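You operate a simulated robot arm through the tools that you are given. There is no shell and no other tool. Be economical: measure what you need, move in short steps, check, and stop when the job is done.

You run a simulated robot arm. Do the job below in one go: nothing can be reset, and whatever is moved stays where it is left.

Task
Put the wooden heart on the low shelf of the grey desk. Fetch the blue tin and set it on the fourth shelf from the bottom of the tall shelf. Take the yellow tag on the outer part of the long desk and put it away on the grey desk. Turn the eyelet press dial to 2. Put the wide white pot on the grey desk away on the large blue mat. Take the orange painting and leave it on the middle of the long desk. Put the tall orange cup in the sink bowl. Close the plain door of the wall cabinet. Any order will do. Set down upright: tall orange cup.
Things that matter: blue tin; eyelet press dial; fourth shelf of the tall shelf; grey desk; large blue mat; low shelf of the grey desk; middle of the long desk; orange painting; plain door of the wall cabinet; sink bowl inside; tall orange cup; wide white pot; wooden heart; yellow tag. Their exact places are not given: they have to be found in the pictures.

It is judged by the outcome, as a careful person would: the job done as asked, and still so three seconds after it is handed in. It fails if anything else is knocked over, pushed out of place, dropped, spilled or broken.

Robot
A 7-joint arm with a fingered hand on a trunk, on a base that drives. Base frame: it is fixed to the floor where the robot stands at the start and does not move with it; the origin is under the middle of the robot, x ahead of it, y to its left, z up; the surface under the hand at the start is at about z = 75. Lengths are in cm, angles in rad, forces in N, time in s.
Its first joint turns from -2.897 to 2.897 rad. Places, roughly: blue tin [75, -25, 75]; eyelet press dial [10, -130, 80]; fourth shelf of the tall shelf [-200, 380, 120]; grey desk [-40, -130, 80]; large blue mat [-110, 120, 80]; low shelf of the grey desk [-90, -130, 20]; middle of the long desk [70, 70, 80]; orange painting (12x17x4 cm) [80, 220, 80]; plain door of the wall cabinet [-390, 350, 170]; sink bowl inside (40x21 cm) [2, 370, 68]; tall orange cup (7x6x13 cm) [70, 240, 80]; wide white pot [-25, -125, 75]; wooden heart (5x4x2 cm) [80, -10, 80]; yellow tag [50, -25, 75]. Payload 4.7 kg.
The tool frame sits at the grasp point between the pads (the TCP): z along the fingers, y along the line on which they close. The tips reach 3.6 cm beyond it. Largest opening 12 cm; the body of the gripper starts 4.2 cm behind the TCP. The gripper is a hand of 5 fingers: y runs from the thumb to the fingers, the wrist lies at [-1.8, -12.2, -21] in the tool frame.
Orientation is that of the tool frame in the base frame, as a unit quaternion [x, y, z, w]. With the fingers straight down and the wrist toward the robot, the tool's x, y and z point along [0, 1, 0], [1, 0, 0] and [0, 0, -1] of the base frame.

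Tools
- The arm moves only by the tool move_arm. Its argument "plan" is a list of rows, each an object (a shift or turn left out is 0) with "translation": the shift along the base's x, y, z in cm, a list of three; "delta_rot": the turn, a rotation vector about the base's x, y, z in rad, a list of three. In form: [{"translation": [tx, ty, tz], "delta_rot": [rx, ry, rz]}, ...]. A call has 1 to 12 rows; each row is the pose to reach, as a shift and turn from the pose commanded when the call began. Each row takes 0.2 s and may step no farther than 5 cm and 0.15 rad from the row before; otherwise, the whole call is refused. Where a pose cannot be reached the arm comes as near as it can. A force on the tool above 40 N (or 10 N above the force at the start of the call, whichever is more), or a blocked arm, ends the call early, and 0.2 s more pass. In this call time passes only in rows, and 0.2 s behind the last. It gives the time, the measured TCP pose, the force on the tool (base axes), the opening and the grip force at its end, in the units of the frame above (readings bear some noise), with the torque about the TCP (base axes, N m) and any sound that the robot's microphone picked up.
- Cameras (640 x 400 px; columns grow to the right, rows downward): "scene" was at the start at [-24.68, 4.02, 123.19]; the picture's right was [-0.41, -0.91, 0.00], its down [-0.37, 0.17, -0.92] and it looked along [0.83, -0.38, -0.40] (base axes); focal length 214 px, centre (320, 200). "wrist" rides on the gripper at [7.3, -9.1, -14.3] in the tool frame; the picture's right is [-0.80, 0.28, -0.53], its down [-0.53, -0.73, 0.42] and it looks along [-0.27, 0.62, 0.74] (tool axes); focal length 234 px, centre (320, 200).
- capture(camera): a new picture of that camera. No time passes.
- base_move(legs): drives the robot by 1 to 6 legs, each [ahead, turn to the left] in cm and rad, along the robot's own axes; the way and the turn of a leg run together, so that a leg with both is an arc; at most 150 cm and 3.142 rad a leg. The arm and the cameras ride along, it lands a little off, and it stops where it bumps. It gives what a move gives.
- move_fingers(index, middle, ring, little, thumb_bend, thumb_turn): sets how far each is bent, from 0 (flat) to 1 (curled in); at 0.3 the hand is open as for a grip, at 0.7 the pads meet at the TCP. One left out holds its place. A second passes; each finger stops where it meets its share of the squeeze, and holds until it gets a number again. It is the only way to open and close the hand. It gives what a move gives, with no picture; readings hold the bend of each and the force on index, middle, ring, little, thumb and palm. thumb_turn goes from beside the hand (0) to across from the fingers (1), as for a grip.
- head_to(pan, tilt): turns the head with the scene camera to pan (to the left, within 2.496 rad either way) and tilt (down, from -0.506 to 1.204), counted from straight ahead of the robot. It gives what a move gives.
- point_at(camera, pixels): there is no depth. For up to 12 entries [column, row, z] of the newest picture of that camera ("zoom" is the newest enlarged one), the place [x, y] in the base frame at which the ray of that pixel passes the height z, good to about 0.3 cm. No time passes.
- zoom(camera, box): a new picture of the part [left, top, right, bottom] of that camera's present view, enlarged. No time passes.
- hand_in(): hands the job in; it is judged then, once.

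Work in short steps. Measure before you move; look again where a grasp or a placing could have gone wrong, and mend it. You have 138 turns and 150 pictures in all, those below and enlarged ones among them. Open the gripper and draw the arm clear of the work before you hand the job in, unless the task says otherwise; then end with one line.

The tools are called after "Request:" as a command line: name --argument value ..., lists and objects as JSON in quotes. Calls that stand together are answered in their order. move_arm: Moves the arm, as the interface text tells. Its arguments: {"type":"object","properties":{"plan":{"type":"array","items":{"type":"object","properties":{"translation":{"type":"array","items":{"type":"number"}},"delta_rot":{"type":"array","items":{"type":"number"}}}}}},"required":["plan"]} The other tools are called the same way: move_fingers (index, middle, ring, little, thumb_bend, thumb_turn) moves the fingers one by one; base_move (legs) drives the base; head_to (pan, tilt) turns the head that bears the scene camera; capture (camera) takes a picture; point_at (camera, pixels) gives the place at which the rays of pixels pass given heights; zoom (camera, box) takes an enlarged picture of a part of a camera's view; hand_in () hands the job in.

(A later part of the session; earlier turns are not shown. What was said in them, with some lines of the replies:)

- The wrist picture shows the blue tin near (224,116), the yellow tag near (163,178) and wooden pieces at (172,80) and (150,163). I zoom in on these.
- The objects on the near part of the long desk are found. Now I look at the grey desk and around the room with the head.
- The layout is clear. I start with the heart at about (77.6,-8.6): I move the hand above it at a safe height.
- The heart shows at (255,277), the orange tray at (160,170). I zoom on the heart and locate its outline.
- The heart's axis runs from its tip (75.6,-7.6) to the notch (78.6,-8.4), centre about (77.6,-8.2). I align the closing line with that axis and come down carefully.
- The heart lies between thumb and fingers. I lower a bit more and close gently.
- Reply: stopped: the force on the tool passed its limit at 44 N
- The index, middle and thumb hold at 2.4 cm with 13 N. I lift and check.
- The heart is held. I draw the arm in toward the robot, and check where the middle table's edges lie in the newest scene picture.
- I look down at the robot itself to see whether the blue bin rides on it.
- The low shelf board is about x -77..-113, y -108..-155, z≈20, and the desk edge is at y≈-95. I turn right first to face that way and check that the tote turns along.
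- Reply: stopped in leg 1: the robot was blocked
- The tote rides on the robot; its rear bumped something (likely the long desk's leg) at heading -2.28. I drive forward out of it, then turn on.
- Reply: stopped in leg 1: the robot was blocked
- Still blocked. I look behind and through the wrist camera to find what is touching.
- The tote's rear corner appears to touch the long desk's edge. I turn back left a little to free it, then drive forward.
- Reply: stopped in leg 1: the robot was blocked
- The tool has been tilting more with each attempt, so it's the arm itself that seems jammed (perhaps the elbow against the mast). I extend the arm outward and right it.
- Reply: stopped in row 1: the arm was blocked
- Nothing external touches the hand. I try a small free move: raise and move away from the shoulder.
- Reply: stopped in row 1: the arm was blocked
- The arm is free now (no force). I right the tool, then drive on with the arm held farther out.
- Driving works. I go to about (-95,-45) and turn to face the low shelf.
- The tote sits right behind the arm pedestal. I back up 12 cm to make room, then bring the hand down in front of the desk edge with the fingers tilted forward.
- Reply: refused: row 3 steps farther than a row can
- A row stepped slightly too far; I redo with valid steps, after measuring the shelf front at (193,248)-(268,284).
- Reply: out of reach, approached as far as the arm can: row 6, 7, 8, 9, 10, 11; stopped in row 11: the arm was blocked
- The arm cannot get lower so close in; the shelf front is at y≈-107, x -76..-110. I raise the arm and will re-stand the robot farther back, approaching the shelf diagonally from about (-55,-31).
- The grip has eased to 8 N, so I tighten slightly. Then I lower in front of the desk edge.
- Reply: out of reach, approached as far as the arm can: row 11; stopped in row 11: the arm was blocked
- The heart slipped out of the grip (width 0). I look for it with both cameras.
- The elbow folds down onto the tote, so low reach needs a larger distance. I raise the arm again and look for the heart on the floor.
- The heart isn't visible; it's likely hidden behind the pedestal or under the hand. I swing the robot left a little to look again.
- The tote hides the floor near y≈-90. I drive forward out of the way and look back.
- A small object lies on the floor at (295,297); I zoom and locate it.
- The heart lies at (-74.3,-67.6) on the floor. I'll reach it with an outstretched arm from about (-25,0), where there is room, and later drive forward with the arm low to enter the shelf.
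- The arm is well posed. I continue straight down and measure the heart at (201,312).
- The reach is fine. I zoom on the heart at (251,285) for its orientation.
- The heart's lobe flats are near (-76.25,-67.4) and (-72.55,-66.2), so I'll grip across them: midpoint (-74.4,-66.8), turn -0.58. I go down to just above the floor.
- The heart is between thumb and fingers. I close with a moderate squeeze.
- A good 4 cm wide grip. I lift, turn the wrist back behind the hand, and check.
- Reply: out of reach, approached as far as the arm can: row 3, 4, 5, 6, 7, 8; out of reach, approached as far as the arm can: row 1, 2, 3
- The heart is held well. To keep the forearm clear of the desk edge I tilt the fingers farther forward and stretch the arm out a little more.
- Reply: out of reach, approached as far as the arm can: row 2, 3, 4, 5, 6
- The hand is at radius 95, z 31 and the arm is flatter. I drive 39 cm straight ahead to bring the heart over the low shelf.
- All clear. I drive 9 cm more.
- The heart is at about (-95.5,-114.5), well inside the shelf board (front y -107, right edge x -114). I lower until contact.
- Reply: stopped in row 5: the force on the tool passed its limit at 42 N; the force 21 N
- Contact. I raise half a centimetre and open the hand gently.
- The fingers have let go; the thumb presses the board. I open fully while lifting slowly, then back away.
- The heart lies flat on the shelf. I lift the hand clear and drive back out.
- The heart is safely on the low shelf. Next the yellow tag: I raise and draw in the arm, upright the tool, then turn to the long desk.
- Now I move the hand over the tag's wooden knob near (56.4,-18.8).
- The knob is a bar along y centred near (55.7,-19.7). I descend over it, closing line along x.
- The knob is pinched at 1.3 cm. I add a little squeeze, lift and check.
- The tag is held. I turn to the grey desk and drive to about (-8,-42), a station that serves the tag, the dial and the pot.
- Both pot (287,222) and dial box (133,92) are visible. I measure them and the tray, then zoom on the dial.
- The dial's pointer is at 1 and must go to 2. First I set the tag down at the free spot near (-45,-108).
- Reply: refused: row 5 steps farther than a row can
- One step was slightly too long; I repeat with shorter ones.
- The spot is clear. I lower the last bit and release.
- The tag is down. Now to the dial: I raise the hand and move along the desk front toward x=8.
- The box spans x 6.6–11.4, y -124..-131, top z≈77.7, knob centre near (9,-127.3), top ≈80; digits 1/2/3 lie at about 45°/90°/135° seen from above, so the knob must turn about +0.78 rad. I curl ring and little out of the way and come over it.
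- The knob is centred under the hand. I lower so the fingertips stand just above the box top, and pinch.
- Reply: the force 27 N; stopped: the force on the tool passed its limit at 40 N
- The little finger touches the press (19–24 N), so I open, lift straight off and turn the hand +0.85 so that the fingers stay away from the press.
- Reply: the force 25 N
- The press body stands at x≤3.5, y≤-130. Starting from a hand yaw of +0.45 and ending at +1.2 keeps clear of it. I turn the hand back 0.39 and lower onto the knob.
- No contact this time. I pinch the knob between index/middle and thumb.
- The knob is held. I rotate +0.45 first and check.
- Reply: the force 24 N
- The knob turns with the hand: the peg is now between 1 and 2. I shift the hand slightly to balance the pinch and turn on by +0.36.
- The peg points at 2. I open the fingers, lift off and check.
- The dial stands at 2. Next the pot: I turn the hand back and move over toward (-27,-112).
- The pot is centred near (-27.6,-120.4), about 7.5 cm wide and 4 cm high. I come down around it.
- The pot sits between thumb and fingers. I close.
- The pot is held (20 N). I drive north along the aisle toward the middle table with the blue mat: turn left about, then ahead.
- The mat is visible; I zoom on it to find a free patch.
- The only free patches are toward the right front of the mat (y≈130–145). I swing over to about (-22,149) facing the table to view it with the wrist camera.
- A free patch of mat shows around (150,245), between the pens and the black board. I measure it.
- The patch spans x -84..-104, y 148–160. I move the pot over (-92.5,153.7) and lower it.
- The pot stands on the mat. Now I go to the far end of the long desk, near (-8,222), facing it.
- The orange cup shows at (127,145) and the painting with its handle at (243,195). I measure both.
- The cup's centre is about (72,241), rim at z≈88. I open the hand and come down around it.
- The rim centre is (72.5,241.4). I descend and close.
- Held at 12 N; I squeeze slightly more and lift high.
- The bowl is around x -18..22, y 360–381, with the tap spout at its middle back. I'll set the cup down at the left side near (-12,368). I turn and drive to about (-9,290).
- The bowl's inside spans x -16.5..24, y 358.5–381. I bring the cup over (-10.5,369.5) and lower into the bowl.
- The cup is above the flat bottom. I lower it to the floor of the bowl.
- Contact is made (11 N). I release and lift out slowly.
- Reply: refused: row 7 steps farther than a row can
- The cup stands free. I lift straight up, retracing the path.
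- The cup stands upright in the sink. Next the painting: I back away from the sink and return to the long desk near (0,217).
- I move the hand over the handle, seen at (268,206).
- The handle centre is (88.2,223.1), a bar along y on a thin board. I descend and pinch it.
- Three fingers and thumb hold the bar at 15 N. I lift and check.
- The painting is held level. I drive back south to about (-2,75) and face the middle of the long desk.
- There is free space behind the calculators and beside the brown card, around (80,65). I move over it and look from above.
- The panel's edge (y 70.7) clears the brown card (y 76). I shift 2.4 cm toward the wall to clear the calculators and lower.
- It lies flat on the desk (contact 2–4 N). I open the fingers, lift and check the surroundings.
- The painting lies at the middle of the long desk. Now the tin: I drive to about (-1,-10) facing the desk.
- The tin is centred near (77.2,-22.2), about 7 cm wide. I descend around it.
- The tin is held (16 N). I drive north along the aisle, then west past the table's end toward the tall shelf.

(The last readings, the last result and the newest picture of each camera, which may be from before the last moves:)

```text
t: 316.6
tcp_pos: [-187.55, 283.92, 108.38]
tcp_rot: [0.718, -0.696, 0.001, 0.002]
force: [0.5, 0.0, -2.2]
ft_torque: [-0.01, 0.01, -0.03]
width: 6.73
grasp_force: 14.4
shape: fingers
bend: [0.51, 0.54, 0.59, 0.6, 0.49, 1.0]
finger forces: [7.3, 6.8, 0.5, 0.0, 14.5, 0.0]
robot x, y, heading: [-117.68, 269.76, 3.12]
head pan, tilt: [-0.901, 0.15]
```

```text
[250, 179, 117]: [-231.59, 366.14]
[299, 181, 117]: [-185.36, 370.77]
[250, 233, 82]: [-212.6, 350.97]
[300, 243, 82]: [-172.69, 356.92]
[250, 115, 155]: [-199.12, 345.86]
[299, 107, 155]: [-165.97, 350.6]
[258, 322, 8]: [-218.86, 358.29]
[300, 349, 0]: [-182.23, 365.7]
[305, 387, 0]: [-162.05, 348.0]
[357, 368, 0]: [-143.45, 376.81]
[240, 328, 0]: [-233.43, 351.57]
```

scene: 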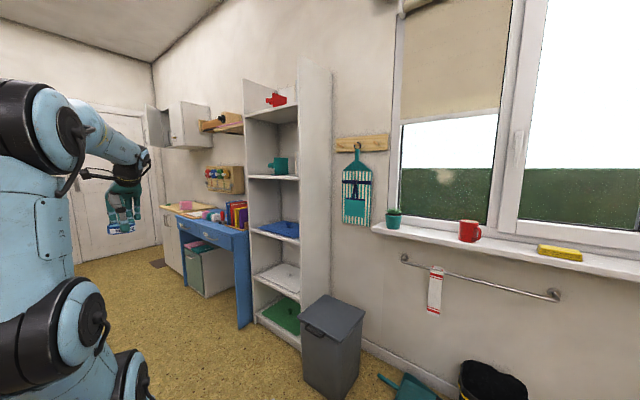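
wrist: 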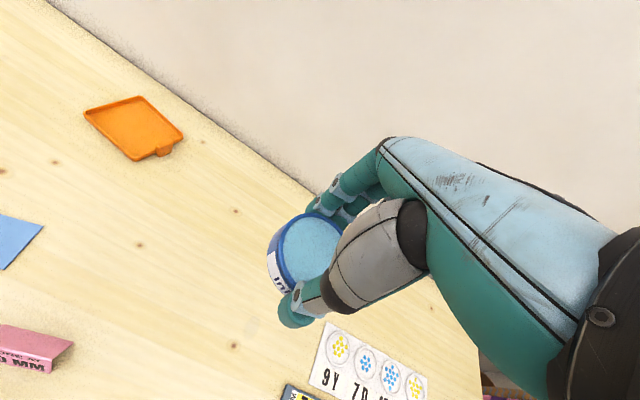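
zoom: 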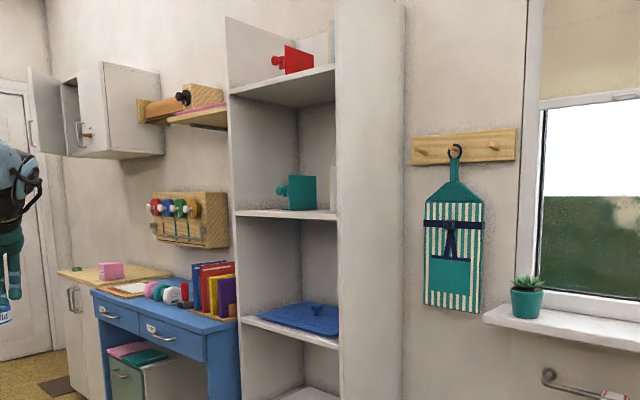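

The fourth shelf is the one with the teal puzzle piece, z≈118, front at y≈366, x about -220..-182. I raise the tin and drive in front of it.

Request:
move_arm --plan '[{"translation": [0, 0, 4.5]}, {"translation": [0, 0, 9]}, {"translation": [0, 0, 13.5]}, {"translation": [0, 0, 18]}, {"translation": [0, 0, 22.5]}, {"translation": [0, 0, 27]}]'

Request:
base_move --legs '[[87, 0], [0, -1.55], [5, 0]]'

Request:
head_to --pan 0.1 --tilt 0.1

Request:
capture --camera "scene"

Request:
capture --camera "wrist"

```text
t: 318.0
tcp_pos: [-187.64, 283.87, 135.35]
tcp_rot: [0.718, -0.696, 0.0, 0.003]
force: [-0.7, 0.6, -2.7]
ft_torque: [-0.03, 0.02, 0.0]
width: 6.68
grasp_force: 15.0
shape: fingers
bend: [0.51, 0.54, 0.59, 0.6, 0.49, 1.0]
finger forces: [7.4, 7.0, 0.5, 0.0, 14.5, 0.0]
robot x, y, heading: [-117.5, 269.9, 3.12]
head pan, tilt: [-0.901, 0.15]
```

```text
t: 326.9
tcp_pos: [-187.84, 346.9, 135.31]
tcp_rot: [-0.002, 1.0, 0.001, -0.002]
force: [0.2, 0.9, -2.7]
ft_torque: [-0.03, -0.05, -0.03]
width: 6.67
grasp_force: 13.8
shape: fingers
bend: [0.52, 0.54, 0.6, 0.6, 0.49, 1.0]
finger forces: [7.2, 6.8, 0.5, 0.0, 13.9, 0.1]
robot x, y, heading: [-203.61, 277.47, 1.525]
head pan, tilt: [-0.901, 0.15]
```

```text
t: 328.2
tcp_pos: [-187.8, 346.9, 135.25]
tcp_rot: [-0.001, 1.0, 0.001, -0.002]
force: [0.1, -0.1, -2.6]
ft_torque: [0.07, -0.01, -0.03]
width: 6.64
grasp_force: 13.9
shape: fingers
bend: [0.52, 0.54, 0.6, 0.6, 0.49, 1.0]
finger forces: [7.2, 6.7, 0.5, 0.1, 14.0, 0.1]
robot x, y, heading: [-203.74, 277.16, 1.518]
head pan, tilt: [0.099, 0.099]
```

```text
30 pictures are left
```

scene: 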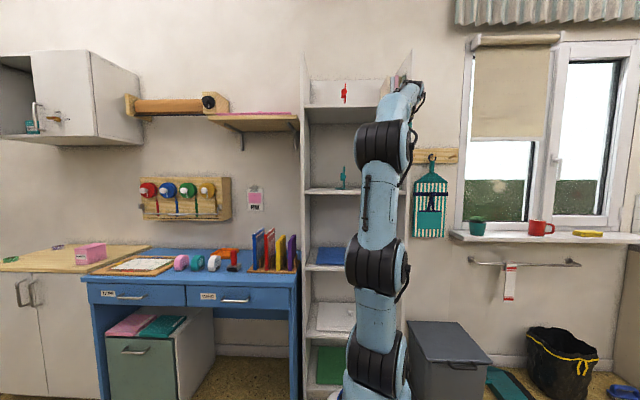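

```text
29 pictures are left
```

wrist: 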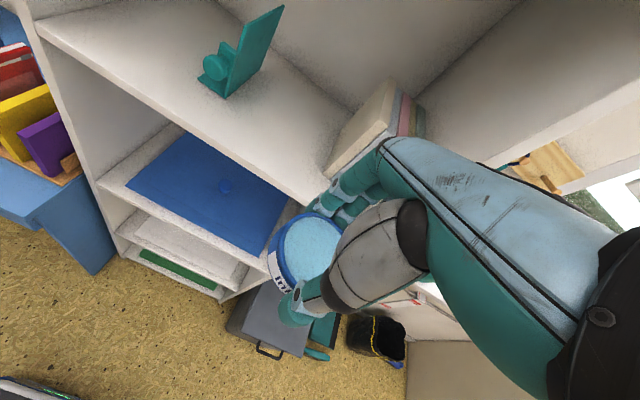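

I see the shelf from above: puzzle at (235,75), books at right (370,140). I measure its edge and the free space.

Request:
point_at --camera "wrist" --pixels '[[42, 22, 118], [308, 206, 118], [225, 97, 118], [205, 82, 118], [275, 20, 125], [325, 178, 118], [180, 115, 118], [250, 130, 118], [345, 105, 118], [95, 185, 82], [40, 22, 116]]'

```text
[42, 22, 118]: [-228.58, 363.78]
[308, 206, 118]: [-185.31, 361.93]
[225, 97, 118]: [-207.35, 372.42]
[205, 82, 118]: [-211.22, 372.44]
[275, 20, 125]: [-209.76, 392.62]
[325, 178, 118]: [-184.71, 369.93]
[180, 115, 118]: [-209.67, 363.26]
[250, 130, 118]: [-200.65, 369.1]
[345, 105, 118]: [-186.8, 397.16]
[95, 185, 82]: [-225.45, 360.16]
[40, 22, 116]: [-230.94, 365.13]
```

Between puzzle (x -206) and books (x -188) there is room: tin target (-197,371). I shift left, pitch the hand slightly forward, and drive 10 cm closer.

Request:
move_arm --plan '[{"translation": [-3, 0, 0], "delta_rot": [0.05, 0, 0]}, {"translation": [-6, 0, 0], "delta_rot": [0.1, 0, 0]}, {"translation": [-9.5, 0, -1], "delta_rot": [0.15, 0, 0]}, {"translation": [-9.5, 0, -4], "delta_rot": [0.2, 0, 0]}, {"translation": [-9.5, 0, -5.5], "delta_rot": [0.2, 0, 0]}]'

Request:
base_move --legs '[[10, 0]]'

Request:
capture --camera "wrist"

```text
t: 329.4
tcp_pos: [-197.43, 346.86, 129.85]
tcp_rot: [-0.002, 0.995, 0.103, -0.001]
force: [0.3, 0.8, -2.8]
ft_torque: [0.0, 0.03, 0.02]
width: 6.63
grasp_force: 14.1
shape: fingers
bend: [0.52, 0.54, 0.6, 0.6, 0.49, 1.0]
finger forces: [7.1, 6.5, 0.6, 0.0, 14.3, 0.1]
robot x, y, heading: [-204.2, 277.33, 1.519]
head pan, tilt: [0.099, 0.099]
```

```text
t: 330.6
tcp_pos: [-196.93, 356.7, 129.96]
tcp_rot: [-0.002, 0.995, 0.101, -0.002]
force: [0.8, 0.6, -2.5]
ft_torque: [-0.02, 0.02, -0.01]
width: 6.66
grasp_force: 14.2
shape: fingers
bend: [0.52, 0.54, 0.6, 0.6, 0.49, 1.0]
finger forces: [7.2, 6.6, 0.5, 0.1, 14.4, 0.0]
robot x, y, heading: [-203.46, 287.16, 1.525]
head pan, tilt: [0.099, 0.099]
```

```text
28 pictures are left
```

wrist: 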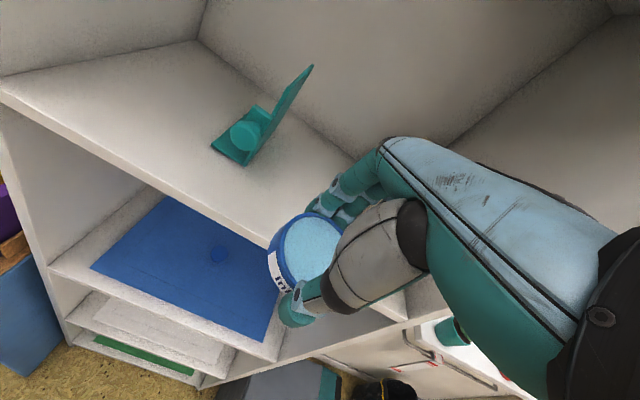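

Clear. I check the puzzle's nearest points, then move the tin in over the shelf.

Request:
point_at --camera "wrist" --pixels '[[250, 165, 118], [262, 110, 122], [212, 145, 118], [5, 100, 118], [265, 250, 118]]'

Request:
move_arm --plan '[{"translation": [0, 4.5, 0]}, {"translation": [0, 9, 0]}, {"translation": [0, 13, 0]}, {"translation": [0, 15, -1.5]}]'

Request:
capture --camera "wrist"

```text
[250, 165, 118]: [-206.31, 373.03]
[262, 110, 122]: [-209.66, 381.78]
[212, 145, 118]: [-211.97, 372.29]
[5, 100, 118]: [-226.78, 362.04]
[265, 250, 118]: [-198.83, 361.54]
```

```text
t: 331.6
tcp_pos: [-196.9, 371.72, 128.5]
tcp_rot: [-0.003, 0.995, 0.101, -0.001]
force: [-0.6, 0.3, -2.8]
ft_torque: [0.03, -0.04, -0.01]
width: 6.67
grasp_force: 14.7
shape: fingers
bend: [0.52, 0.54, 0.6, 0.6, 0.49, 1.0]
finger forces: [7.3, 6.8, 0.5, 0.1, 14.5, 0.1]
robot x, y, heading: [-203.33, 287.63, 1.523]
head pan, tilt: [0.099, 0.099]
```

```text
27 pictures are left
```

wrist: 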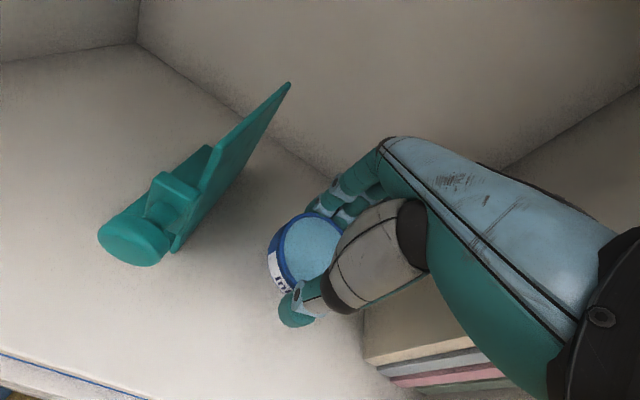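

Both puzzle and books are clear. I lower until contact.

Request:
move_arm --plan '[{"translation": [0, 0, -2]}, {"translation": [0, 0, -3.5]}, {"translation": [0, 0, -4.3]}, {"translation": [0, 0, -5]}, {"translation": [0, 0, -5.6]}, {"translation": [0, 0, -6.2]}]'

Request:
capture --camera "wrist"

```text
t: 332.5
tcp_pos: [-196.97, 371.53, 125.04]
tcp_rot: [-0.002, 0.994, 0.112, -0.001]
force: [-1.2, -0.3, 7.0]
ft_torque: [-0.35, 0.0, -0.05]
width: 6.64
grasp_force: 17.1
shape: fingers
bend: [0.52, 0.54, 0.59, 0.6, 0.5, 1.0]
finger forces: [7.7, 7.0, 0.8, 0.1, 18.3, 0.1]
robot x, y, heading: [-203.49, 287.12, 1.519]
head pan, tilt: [0.099, 0.099]
stopped in row 4: the force on the tool passed its limit at 46 N (the readings are from after the stop); the commanded pose is now the measured one
```

```text
26 pictures are left
```

wrist: 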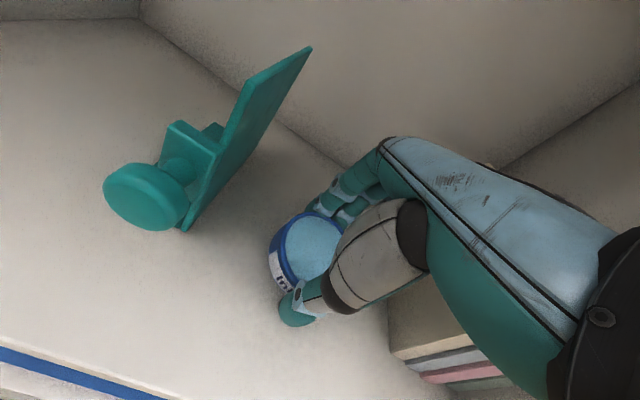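

Contact. I level the hand while just off the board, settle, and release.

Request:
move_arm --plan '[{"translation": [0, 0, 0.6], "delta_rot": [-0.08, 0, 0]}, {"translation": [0, 0, 0.5], "delta_rot": [-0.16, 0, 0]}, {"translation": [0, 0, 0], "delta_rot": [-0.19, 0, 0]}, {"translation": [0, 0, -0.4], "delta_rot": [-0.19, 0, 0]}, {"translation": [0, 0, -0.8], "delta_rot": [-0.19, 0, 0]}]'

Request:
move_fingers --index 0.42 --middle 0.42 --ring 0.42 --little 0.42 --thumb_bend 0.38

Request:
capture --camera "wrist"

```text
t: 333.7
tcp_pos: [-197.02, 371.52, 124.31]
tcp_rot: [-0.002, 1.0, 0.019, -0.001]
force: [0.6, 1.9, 12.6]
ft_torque: [0.19, -0.08, 0.01]
width: 6.63
grasp_force: 16.3
shape: fingers
bend: [0.52, 0.54, 0.59, 0.6, 0.5, 1.0]
finger forces: [7.7, 8.4, 0.9, 0.1, 15.2, 0.0]
robot x, y, heading: [-203.72, 287.03, 1.521]
head pan, tilt: [0.099, 0.099]
```

```text
t: 334.7
tcp_pos: [-196.91, 371.5, 124.06]
tcp_rot: [-0.001, 1.0, 0.015, -0.001]
force: [-1.0, 1.1, 0.1]
ft_torque: [-0.01, 0.0, 0.01]
width: 9.25
grasp_force: 0.1
shape: fingers
bend: [0.42, 0.42, 0.42, 0.42, 0.38, 0.99]
finger forces: [0.1, 0.1, 0.1, 0.0, 0.1, 0.0]
robot x, y, heading: [-203.39, 287.33, 1.522]
head pan, tilt: [0.099, 0.099]
```

```text
25 pictures are left
```

wrist: 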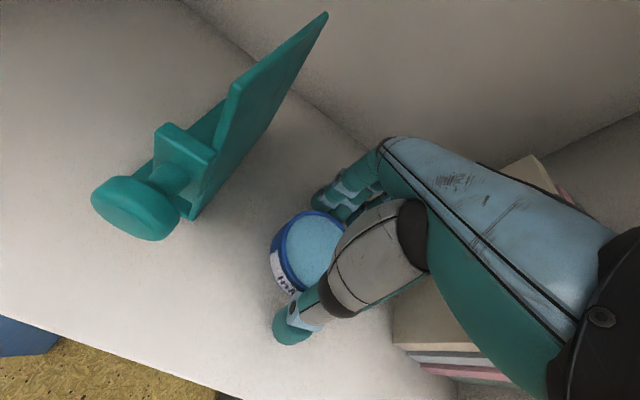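

The tin sits flat. I lift the hand with a slight pitch and back the robot away.

Request:
move_arm --plan '[{"translation": [0, 0, 1.5], "delta_rot": [0.08, 0, 0]}, {"translation": [0, 0, 3], "delta_rot": [0.16, 0, 0]}, {"translation": [0, 0, 4.5], "delta_rot": [0.2, 0, 0]}, {"translation": [0, -4, 5.5], "delta_rot": [0.2, 0, 0]}, {"translation": [0, -8.5, 6], "delta_rot": [0.2, 0, 0]}, {"translation": [0, -13, 6], "delta_rot": [0.2, 0, 0]}]'

Request:
base_move --legs '[[-17, 0]]'

Request:
head_to --pan 0.5 --tilt -0.05

Request:
capture --camera "scene"

```text
t: 336.1
tcp_pos: [-197.13, 358.65, 129.83]
tcp_rot: [-0.002, 0.993, 0.115, -0.001]
force: [0.6, 1.1, -0.6]
ft_torque: [-0.03, 0.04, 0.01]
width: 9.29
grasp_force: 0.2
shape: fingers
bend: [0.42, 0.42, 0.42, 0.42, 0.38, 0.99]
finger forces: [0.1, 0.0, 0.0, 0.0, 0.1, 0.0]
robot x, y, heading: [-203.71, 287.21, 1.52]
head pan, tilt: [0.099, 0.099]
```

```text
t: 337.6
tcp_pos: [-197.91, 341.7, 129.89]
tcp_rot: [-0.002, 0.993, 0.116, 0.0]
force: [0.3, 0.6, -0.2]
ft_torque: [0.01, -0.04, 0.01]
width: 9.27
grasp_force: 0.0
shape: fingers
bend: [0.42, 0.42, 0.42, 0.42, 0.38, 0.99]
finger forces: [0.0, 0.0, 0.0, 0.0, 0.0, 0.0]
robot x, y, heading: [-204.54, 269.99, 1.518]
head pan, tilt: [0.099, 0.099]
```

```text
t: 338.4
tcp_pos: [-197.84, 341.67, 129.95]
tcp_rot: [-0.003, 0.993, 0.116, -0.001]
force: [-0.4, 0.5, -0.1]
ft_torque: [0.05, -0.03, 0.0]
width: 9.26
grasp_force: 0.0
shape: fingers
bend: [0.42, 0.42, 0.42, 0.42, 0.38, 0.99]
finger forces: [0.0, 0.0, 0.1, 0.1, 0.1, 0.0]
robot x, y, heading: [-204.09, 270.64, 1.528]
head pan, tilt: [0.499, -0.051]
```

```text
24 pictures are left
```

scene: 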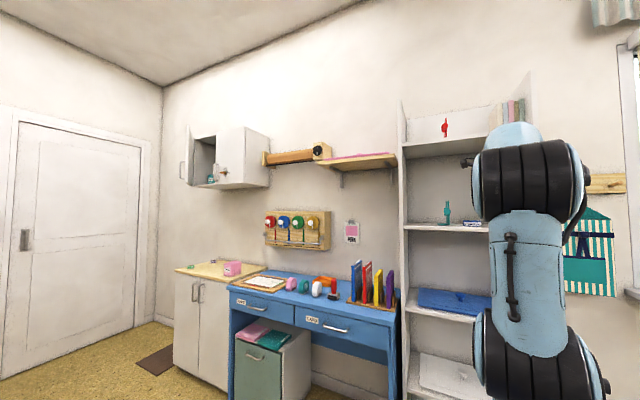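

The tin stands on the fourth shelf. Now I zoom on the wall cabinet.

Request:
zoom --camera "scene" --box '[160, 110, 290, 210]'

Request:
point_at --camera "scene" --pixels '[[190, 188, 155], [214, 187, 155], [246, 187, 155], [269, 186, 155], [183, 160, 168], [183, 180, 158]]'

```text
4.00 times, centred on (225, 160) of scene
```

zoom: 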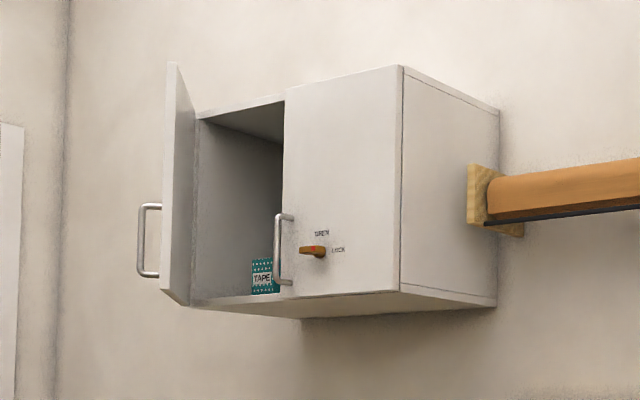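

```text
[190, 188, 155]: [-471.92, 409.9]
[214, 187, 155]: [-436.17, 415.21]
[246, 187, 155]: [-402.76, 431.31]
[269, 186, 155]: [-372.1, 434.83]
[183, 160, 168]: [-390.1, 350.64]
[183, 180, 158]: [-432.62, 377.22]
```

The plain door is the left one, standing open toward us, free edge near (-390,350). I check the room's west wall and the low cabinet before driving there.

Request:
point_at --camera "scene" --pixels '[[157, 320, 0], [3, 380, 0], [173, 367, 0], [228, 389, 0], [150, 376, 0]]'

Request:
base_move --legs '[[0, 1.6], [100, 0]]'

Request:
head_to --pan -0.75 --tilt -0.2

Request:
capture --camera "scene"

```text
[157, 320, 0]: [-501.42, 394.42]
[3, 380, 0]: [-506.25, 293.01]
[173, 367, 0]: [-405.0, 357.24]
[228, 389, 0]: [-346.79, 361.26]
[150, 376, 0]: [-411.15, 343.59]
```

```text
t: 347.6
tcp_pos: [-377.42, 276.86, 130.0]
tcp_rot: [0.714, -0.691, -0.08, 0.084]
force: [-1.0, -1.0, -0.6]
ft_torque: [0.01, -0.01, 0.02]
width: 9.27
grasp_force: 0.0
shape: fingers
bend: [0.42, 0.42, 0.42, 0.42, 0.38, 0.99]
finger forces: [0.1, 0.0, 0.0, 0.1, 0.0, 0.0]
robot x, y, heading: [-305.95, 272.41, 3.12]
head pan, tilt: [0.499, -0.051]
```

```text
t: 349.0
tcp_pos: [-377.31, 276.87, 129.85]
tcp_rot: [0.714, -0.69, -0.08, 0.083]
force: [0.0, 0.0, -0.2]
ft_torque: [0.01, -0.03, 0.03]
width: 9.28
grasp_force: 0.0
shape: fingers
bend: [0.42, 0.42, 0.42, 0.42, 0.38, 0.99]
finger forces: [0.0, 0.0, 0.1, 0.0, 0.0, 0.0]
robot x, y, heading: [-305.81, 272.41, 3.128]
head pan, tilt: [-0.75, -0.201]
```

```text
22 pictures are left
```

scene: 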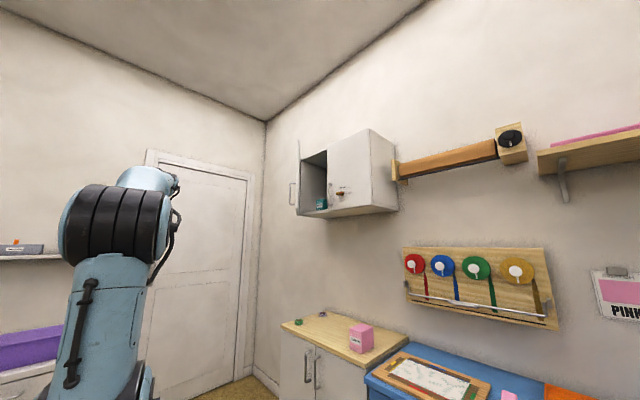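

Request:
zoom --camera "scene" --box '[270, 115, 410, 235]'

Request:
point_at --camera "scene" --pixels '[[372, 206, 140], [372, 206, 145], [372, 206, 150], [329, 217, 145], [329, 217, 150], [296, 213, 145], [296, 213, 150], [398, 212, 145], [398, 212, 150], [292, 205, 152]]'

```text
3.33 times, centred on (340, 175) of scene
```

zoom: 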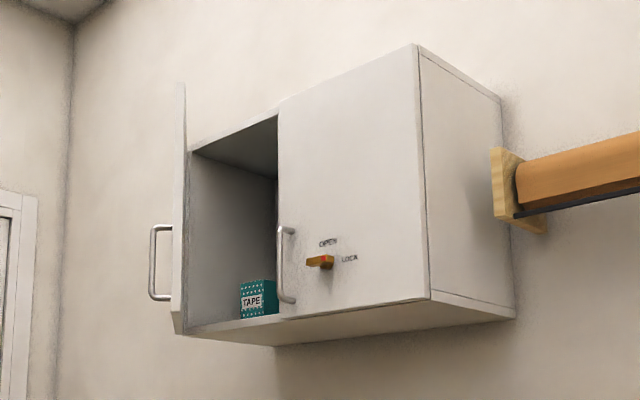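

```text
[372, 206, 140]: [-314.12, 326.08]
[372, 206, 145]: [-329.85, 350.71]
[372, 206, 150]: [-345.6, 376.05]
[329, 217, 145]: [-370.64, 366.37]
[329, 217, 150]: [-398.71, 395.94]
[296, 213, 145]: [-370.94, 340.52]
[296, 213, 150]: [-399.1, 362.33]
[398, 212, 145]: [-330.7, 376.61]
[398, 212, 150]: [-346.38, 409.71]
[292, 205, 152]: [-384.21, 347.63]
```

The cabinet spans x -388..-340, front y≈366, bottom z≈148; the open plain door hangs from hinge (-388,366) out to about (-391,343). I draw the hand in, drive to about (-365,273) and turn to face it.

Request:
move_arm --plan '[{"translation": [4, 0, 0]}, {"translation": [8, 0, 0]}, {"translation": [12, 0, 0]}]'

Request:
move_fingers --index 0.66 --middle 0.66 --ring 0.66 --little 0.66 --thumb_bend 0.66

Request:
base_move --legs '[[60, 0], [0, -1.1]]'

Request:
head_to --pan 0.0 --tilt -0.15

Request:
capture --camera "scene"

```text
t: 349.8
tcp_pos: [-365.65, 276.78, 129.75]
tcp_rot: [0.713, -0.692, -0.078, 0.084]
force: [-1.3, 0.6, -0.7]
ft_torque: [-0.01, -0.05, 0.0]
width: 9.28
grasp_force: 0.1
shape: fingers
bend: [0.42, 0.42, 0.42, 0.42, 0.38, 0.99]
finger forces: [0.0, 0.0, 0.1, 0.0, 0.1, 0.0]
robot x, y, heading: [-305.64, 272.6, 3.121]
head pan, tilt: [-0.75, -0.201]
```

```text
t: 350.8
tcp_pos: [-365.48, 276.75, 129.96]
tcp_rot: [0.714, -0.69, -0.08, 0.084]
force: [-0.4, -0.6, -0.1]
ft_torque: [-0.04, 0.03, 0.03]
width: 1.59
grasp_force: 0.0
shape: fingers
bend: [0.66, 0.66, 0.66, 0.66, 0.66, 1.0]
finger forces: [0.0, 0.1, 0.0, 0.0, 0.0, 0.0]
robot x, y, heading: [-305.93, 272.48, 3.12]
head pan, tilt: [-0.75, -0.201]
```

```text
t: 356.9
tcp_pos: [-388.6, 328.96, 129.97]
tcp_rot: [-0.249, 0.962, 0.112, -0.03]
force: [-0.7, -0.2, -0.6]
ft_torque: [-0.01, -0.01, -0.01]
width: 1.62
grasp_force: 0.1
shape: fingers
bend: [0.66, 0.66, 0.66, 0.66, 0.66, 1.0]
finger forces: [0.0, 0.0, 0.1, 0.0, 0.1, 0.1]
robot x, y, heading: [-365.42, 273.83, 2.024]
head pan, tilt: [-0.75, -0.201]
```

```text
t: 358.0
tcp_pos: [-388.44, 328.84, 129.99]
tcp_rot: [-0.249, 0.962, 0.111, -0.03]
force: [0.1, 0.4, 0.5]
ft_torque: [0.0, -0.03, -0.01]
width: 1.58
grasp_force: 0.0
shape: fingers
bend: [0.66, 0.66, 0.66, 0.66, 0.66, 1.0]
finger forces: [0.0, 0.1, 0.1, 0.0, 0.1, 0.0]
robot x, y, heading: [-365.35, 273.91, 2.02]
head pan, tilt: [0.0, -0.15]
```

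```text
20 pictures are left
```

scene: 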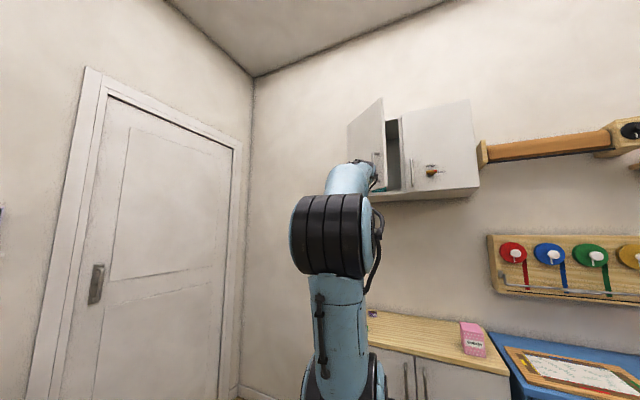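

From here the door's outer face and handle are visible at (365,140). I pitch the fingers forward, rise to z≈154 and go left of the door's free edge.

Request:
move_arm --plan '[{"translation": [-2.5, -1, 3], "delta_rot": [0.12, 0.066, 0]}, {"translation": [-5, -1, 6], "delta_rot": [0.24, 0.132, 0]}, {"translation": [-7.5, -1, 9], "delta_rot": [0.36, 0.2, 0]}, {"translation": [-10, 0, 12], "delta_rot": [0.48, 0.265, 0]}, {"translation": [-12, 1, 15], "delta_rot": [0.6, 0.33, 0]}, {"translation": [-14, 2, 18], "delta_rot": [0.72, 0.4, 0]}, {"translation": [-15.5, 3, 21], "delta_rot": [0.84, 0.465, 0]}, {"translation": [-16, 5, 24], "delta_rot": [0.95, 0.525, 0]}]'

Request:
capture --camera "scene"

Request:
capture --camera "wrist"

```text
t: 359.8
tcp_pos: [-404.61, 333.85, 154.02]
tcp_rot: [-0.199, 0.765, 0.593, -0.155]
force: [-0.1, 0.1, -0.6]
ft_torque: [-0.02, -0.02, -0.01]
width: 1.6
grasp_force: 0.1
shape: fingers
bend: [0.66, 0.66, 0.66, 0.66, 0.66, 1.0]
finger forces: [0.0, 0.0, 0.0, 0.0, 0.1, 0.0]
robot x, y, heading: [-365.28, 273.64, 2.021]
head pan, tilt: [0.0, -0.15]
```

```text
19 pictures are left
```

scene: 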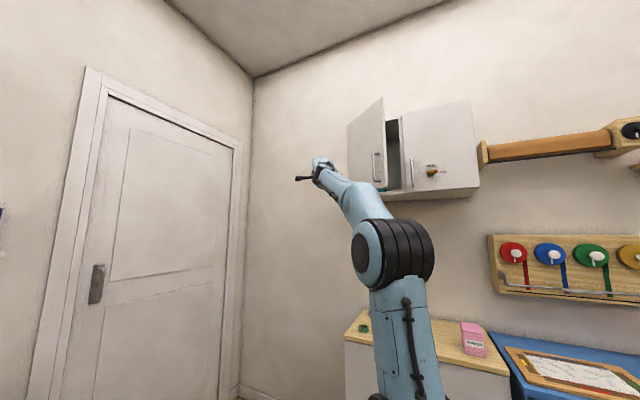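

```text
18 pictures are left
```

wrist: 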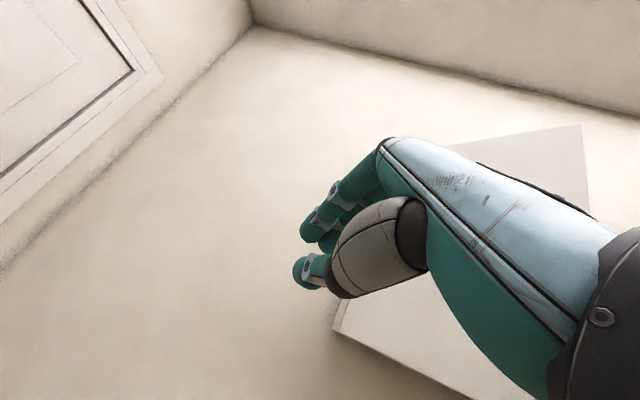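

The hand is left of the door. I turn it to point along +y and advance alongside the door's outer face.

Request:
move_arm --plan '[{"translation": [0, 3, 0], "delta_rot": [0, 0, -0.13]}, {"translation": [0, 6.5, 0], "delta_rot": [0, 0, -0.26]}, {"translation": [0, 10, 0], "delta_rot": [0, 0, -0.39]}, {"translation": [0, 13, 0], "delta_rot": [0, 0, -0.5]}, {"translation": [0, 16, 0], "delta_rot": [0, 0, -0.5]}]'

Request:
capture --camera "scene"

```text
t: 361.0
tcp_pos: [-404.55, 349.95, 154.0]
tcp_rot: [-0.001, 0.791, 0.612, -0.002]
force: [0.0, -0.4, 0.5]
ft_torque: [-0.03, -0.02, 0.04]
width: 1.58
grasp_force: 0.0
shape: fingers
bend: [0.66, 0.66, 0.66, 0.66, 0.66, 1.0]
finger forces: [0.1, 0.1, 0.0, 0.0, 0.1, 0.0]
robot x, y, heading: [-365.45, 273.5, 2.019]
head pan, tilt: [0.0, -0.15]
```

```text
17 pictures are left
```

scene: 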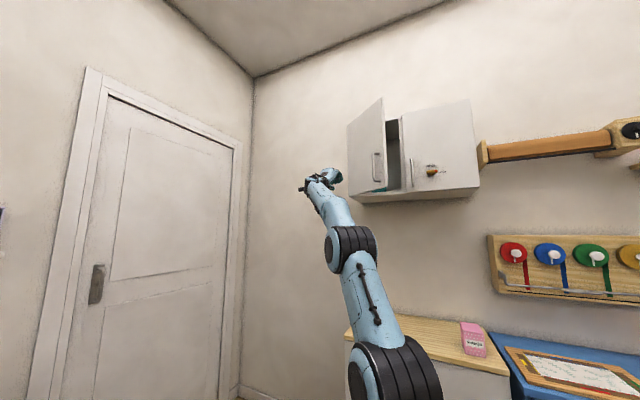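

Now I push toward +x, watching the force.

Request:
move_arm --plan '[{"translation": [2.5, 0, 0]}, {"translation": [5, 0, 0]}, {"translation": [7.5, 0, 0]}, {"translation": [10, 0.3, 0]}, {"translation": [12.5, 0.8, 0]}, {"translation": [15, 1.5, 0]}, {"translation": [17.5, 2.5, 0]}]'

Request:
capture --camera "scene"

```text
t: 362.6
tcp_pos: [-386.96, 352.45, 153.86]
tcp_rot: [-0.002, 0.791, 0.612, -0.002]
force: [0.5, -0.3, -0.9]
ft_torque: [0.05, -0.03, 0.01]
width: 1.58
grasp_force: 0.0
shape: fingers
bend: [0.66, 0.66, 0.66, 0.66, 0.66, 1.0]
finger forces: [0.1, 0.0, 0.0, 0.1, 0.0, 0.0]
robot x, y, heading: [-365.15, 273.91, 2.021]
head pan, tilt: [0.0, -0.15]
```

```text
16 pictures are left
```

scene: 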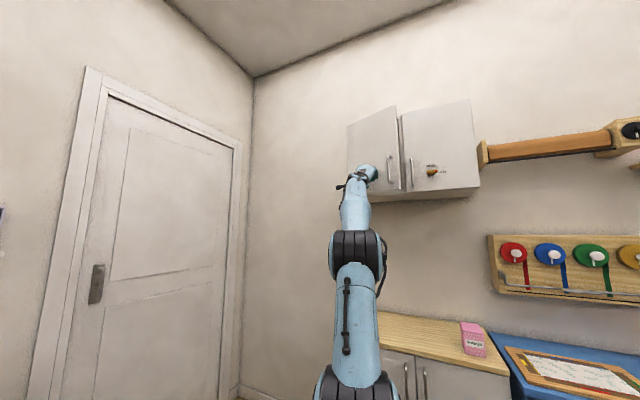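

The door is swinging shut. I press it home with a push toward +x and +y.

Request:
move_arm --plan '[{"translation": [2, 1.5, 0]}, {"translation": [4, 3, 0]}, {"translation": [6, 4.5, 0]}, {"translation": [8, 6, 0]}, {"translation": [9, 8, 0]}, {"translation": [9, 9.5, 0]}, {"translation": [9, 11, 0]}, {"translation": [9, 12.5, 0]}, {"translation": [9, 14, 0]}]'

Request:
capture --camera "scene"

```text
t: 364.0
tcp_pos: [-378.44, 360.11, 155.18]
tcp_rot: [-0.005, 0.784, 0.621, -0.005]
force: [-9.8, -21.3, -6.8]
ft_torque: [-0.04, -0.12, -0.37]
width: 0.59
grasp_force: 15.3
shape: fingers
bend: [0.71, 0.71, 0.67, 0.69, 0.66, 1.0]
finger forces: [9.2, 5.1, 4.4, 13.3, 0.1, 0.1]
robot x, y, heading: [-365.22, 273.93, 2.026]
head pan, tilt: [0.0, -0.15]
stopped in row 6: the force on the tool passed its limit at 48 N (the readings are from after the stop); the commanded pose is now the measured one
```

```text
15 pictures are left
```

scene: 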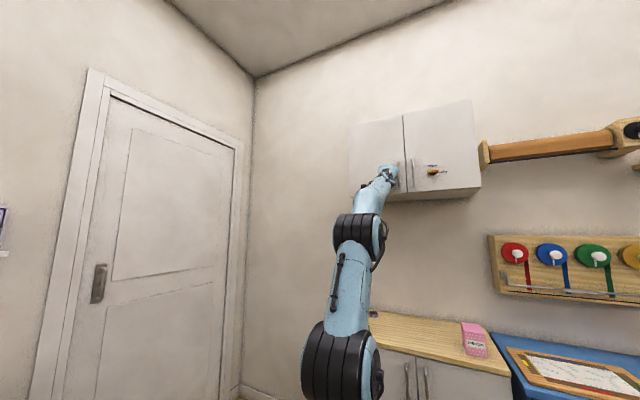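

The door meets its stop at 48 N. I draw the hand back and inspect.

Request:
move_arm --plan '[{"translation": [0, -3, 0]}, {"translation": [0, -7, 0]}, {"translation": [0, -11, -2]}, {"translation": [0, -15, -5]}, {"translation": [0, -18.5, -8]}, {"translation": [0, -21, -12]}]'

Request:
zoom --camera "scene" --box '[320, 80, 500, 220]'

```text
t: 365.4
tcp_pos: [-378.12, 339.53, 142.69]
tcp_rot: [-0.004, 0.786, 0.618, -0.004]
force: [-0.4, 0.7, -0.3]
ft_torque: [0.0, -0.01, 0.01]
width: 1.55
grasp_force: 0.0
shape: fingers
bend: [0.66, 0.66, 0.66, 0.66, 0.66, 1.0]
finger forces: [0.0, 0.0, 0.1, 0.1, 0.0, 0.0]
robot x, y, heading: [-364.81, 273.51, 2.021]
head pan, tilt: [0.0, -0.15]
```

```text
2.86 times, centred on (410, 150) of scene
```

zoom: 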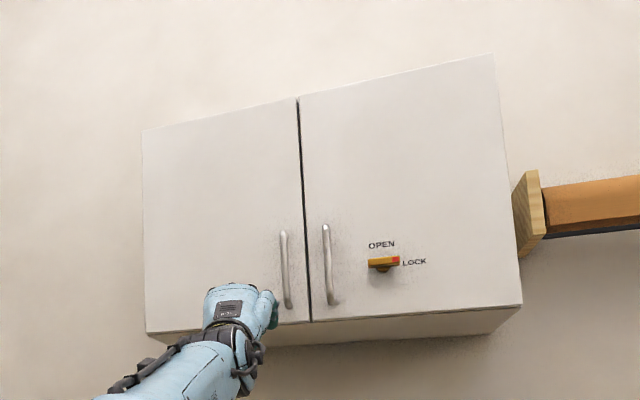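

Both doors are flush. I open the hand and back away.

Request:
base_move --legs '[[-30, 0]]'

Request:
move_fingers --index 0.3 --middle 0.3 --ring 0.3 --little 0.3 --thumb_bend 0.3

Request:
head_to --pan -0.6 --tilt 0.0

Request:
capture --camera "scene"

```text
t: 367.2
tcp_pos: [-367.31, 316.92, 142.99]
tcp_rot: [-0.005, 0.786, 0.618, -0.005]
force: [-0.8, 0.5, 0.7]
ft_torque: [-0.05, 0.02, -0.01]
width: 1.53
grasp_force: 0.1
shape: fingers
bend: [0.66, 0.66, 0.66, 0.66, 0.66, 1.0]
finger forces: [0.1, 0.0, 0.1, 0.0, 0.1, 0.0]
robot x, y, heading: [-354.48, 251.46, 2.026]
head pan, tilt: [0.0, -0.15]
stopped in leg 1: the robot was blocked; the commanded pose is now the measured one
```

```text
t: 368.2
tcp_pos: [-367.29, 316.89, 143.04]
tcp_rot: [-0.004, 0.786, 0.619, -0.004]
force: [-0.2, 0.3, 0.5]
ft_torque: [-0.04, 0.02, -0.01]
width: 12.17
grasp_force: 0.2
shape: fingers
bend: [0.3, 0.3, 0.3, 0.3, 0.3, 0.98]
finger forces: [0.1, 0.1, 0.0, 0.0, 0.0, 0.0]
robot x, y, heading: [-354.37, 251.72, 2.026]
head pan, tilt: [0.0, -0.15]
```

```text
t: 369.2
tcp_pos: [-367.4, 316.93, 142.92]
tcp_rot: [-0.005, 0.786, 0.619, -0.005]
force: [0.7, 0.7, 0.3]
ft_torque: [0.01, 0.0, 0.04]
width: 12.16
grasp_force: 0.1
shape: fingers
bend: [0.3, 0.3, 0.3, 0.3, 0.3, 0.98]
finger forces: [0.0, 0.1, 0.0, 0.0, 0.0, 0.0]
robot x, y, heading: [-354.15, 251.38, 2.025]
head pan, tilt: [-0.6, 0.0]
```

```text
13 pictures are left
```

scene: 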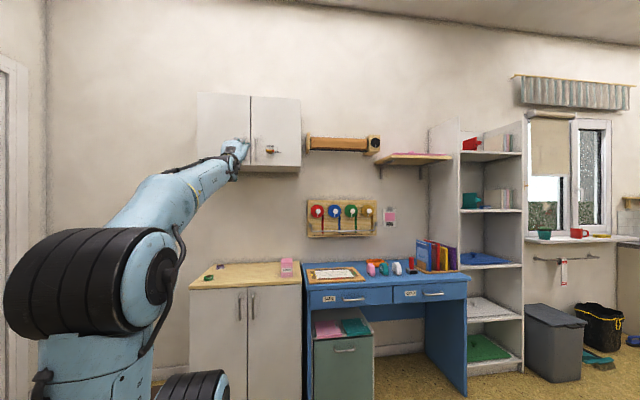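

Backing was blocked by something behind. I move slightly forward and look behind.

Request:
base_move --legs '[[5, 0]]'

Request:
head_to --pan 2.45 --tilt 0.7

Request:
capture --camera "scene"

Request:
head_to --pan -2.45 --tilt 0.7

Request:
capture --camera "scene"

```text
t: 370.1
tcp_pos: [-369.48, 321.52, 142.99]
tcp_rot: [-0.005, 0.786, 0.619, -0.005]
force: [-0.4, -0.8, -0.1]
ft_torque: [-0.04, -0.01, 0.02]
width: 12.2
grasp_force: 0.0
shape: fingers
bend: [0.3, 0.3, 0.3, 0.3, 0.3, 0.98]
finger forces: [0.0, 0.1, 0.1, 0.0, 0.0, 0.0]
robot x, y, heading: [-356.2, 256.11, 2.026]
head pan, tilt: [-0.6, 0.0]
```

```text
t: 372.7
tcp_pos: [-369.62, 321.51, 142.99]
tcp_rot: [-0.005, 0.786, 0.618, -0.004]
force: [-1.0, 1.8, 0.1]
ft_torque: [-0.03, 0.01, -0.03]
width: 12.21
grasp_force: 0.0
shape: fingers
bend: [0.3, 0.3, 0.3, 0.3, 0.3, 0.98]
finger forces: [0.1, 0.0, 0.1, 0.1, 0.0, 0.0]
robot x, y, heading: [-356.81, 256.08, 2.022]
head pan, tilt: [2.45, 0.7]
```

```text
12 pictures are left
```

scene: 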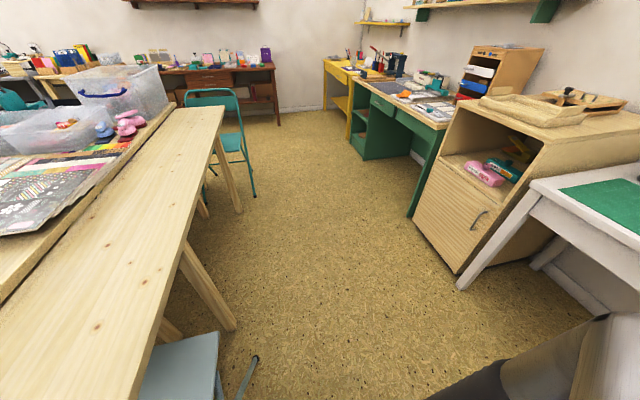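

```text
t: 376.6
tcp_pos: [-369.58, 321.57, 142.98]
tcp_rot: [-0.004, 0.785, 0.619, -0.004]
force: [-0.4, 0.0, 0.0]
ft_torque: [-0.02, 0.0, 0.03]
width: 12.19
grasp_force: 0.1
shape: fingers
bend: [0.3, 0.3, 0.3, 0.3, 0.3, 0.98]
finger forces: [0.0, 0.1, 0.0, 0.0, 0.1, 0.0]
robot x, y, heading: [-356.41, 256.26, 2.027]
head pan, tilt: [-2.45, 0.7]
```

```text
11 pictures are left
```

scene: 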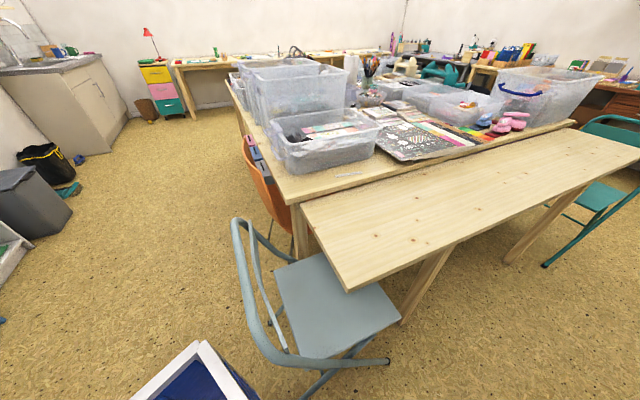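

The grey chair behind still stands upright and I'm clear of it. The door is closed, the tin is on its shelf, and the hand is open and clear of everything, so I hand in.

Request:
hand_in

```text
The job is handed in.
```

I did all eight tasks and handed the job in, with two slips: I dropped the wooden heart on the way and had to pick it up off the floor, and the robot bumped the grey chair while backing away at the end. I can't tell whether the chair moved; it was still upright afterwards.
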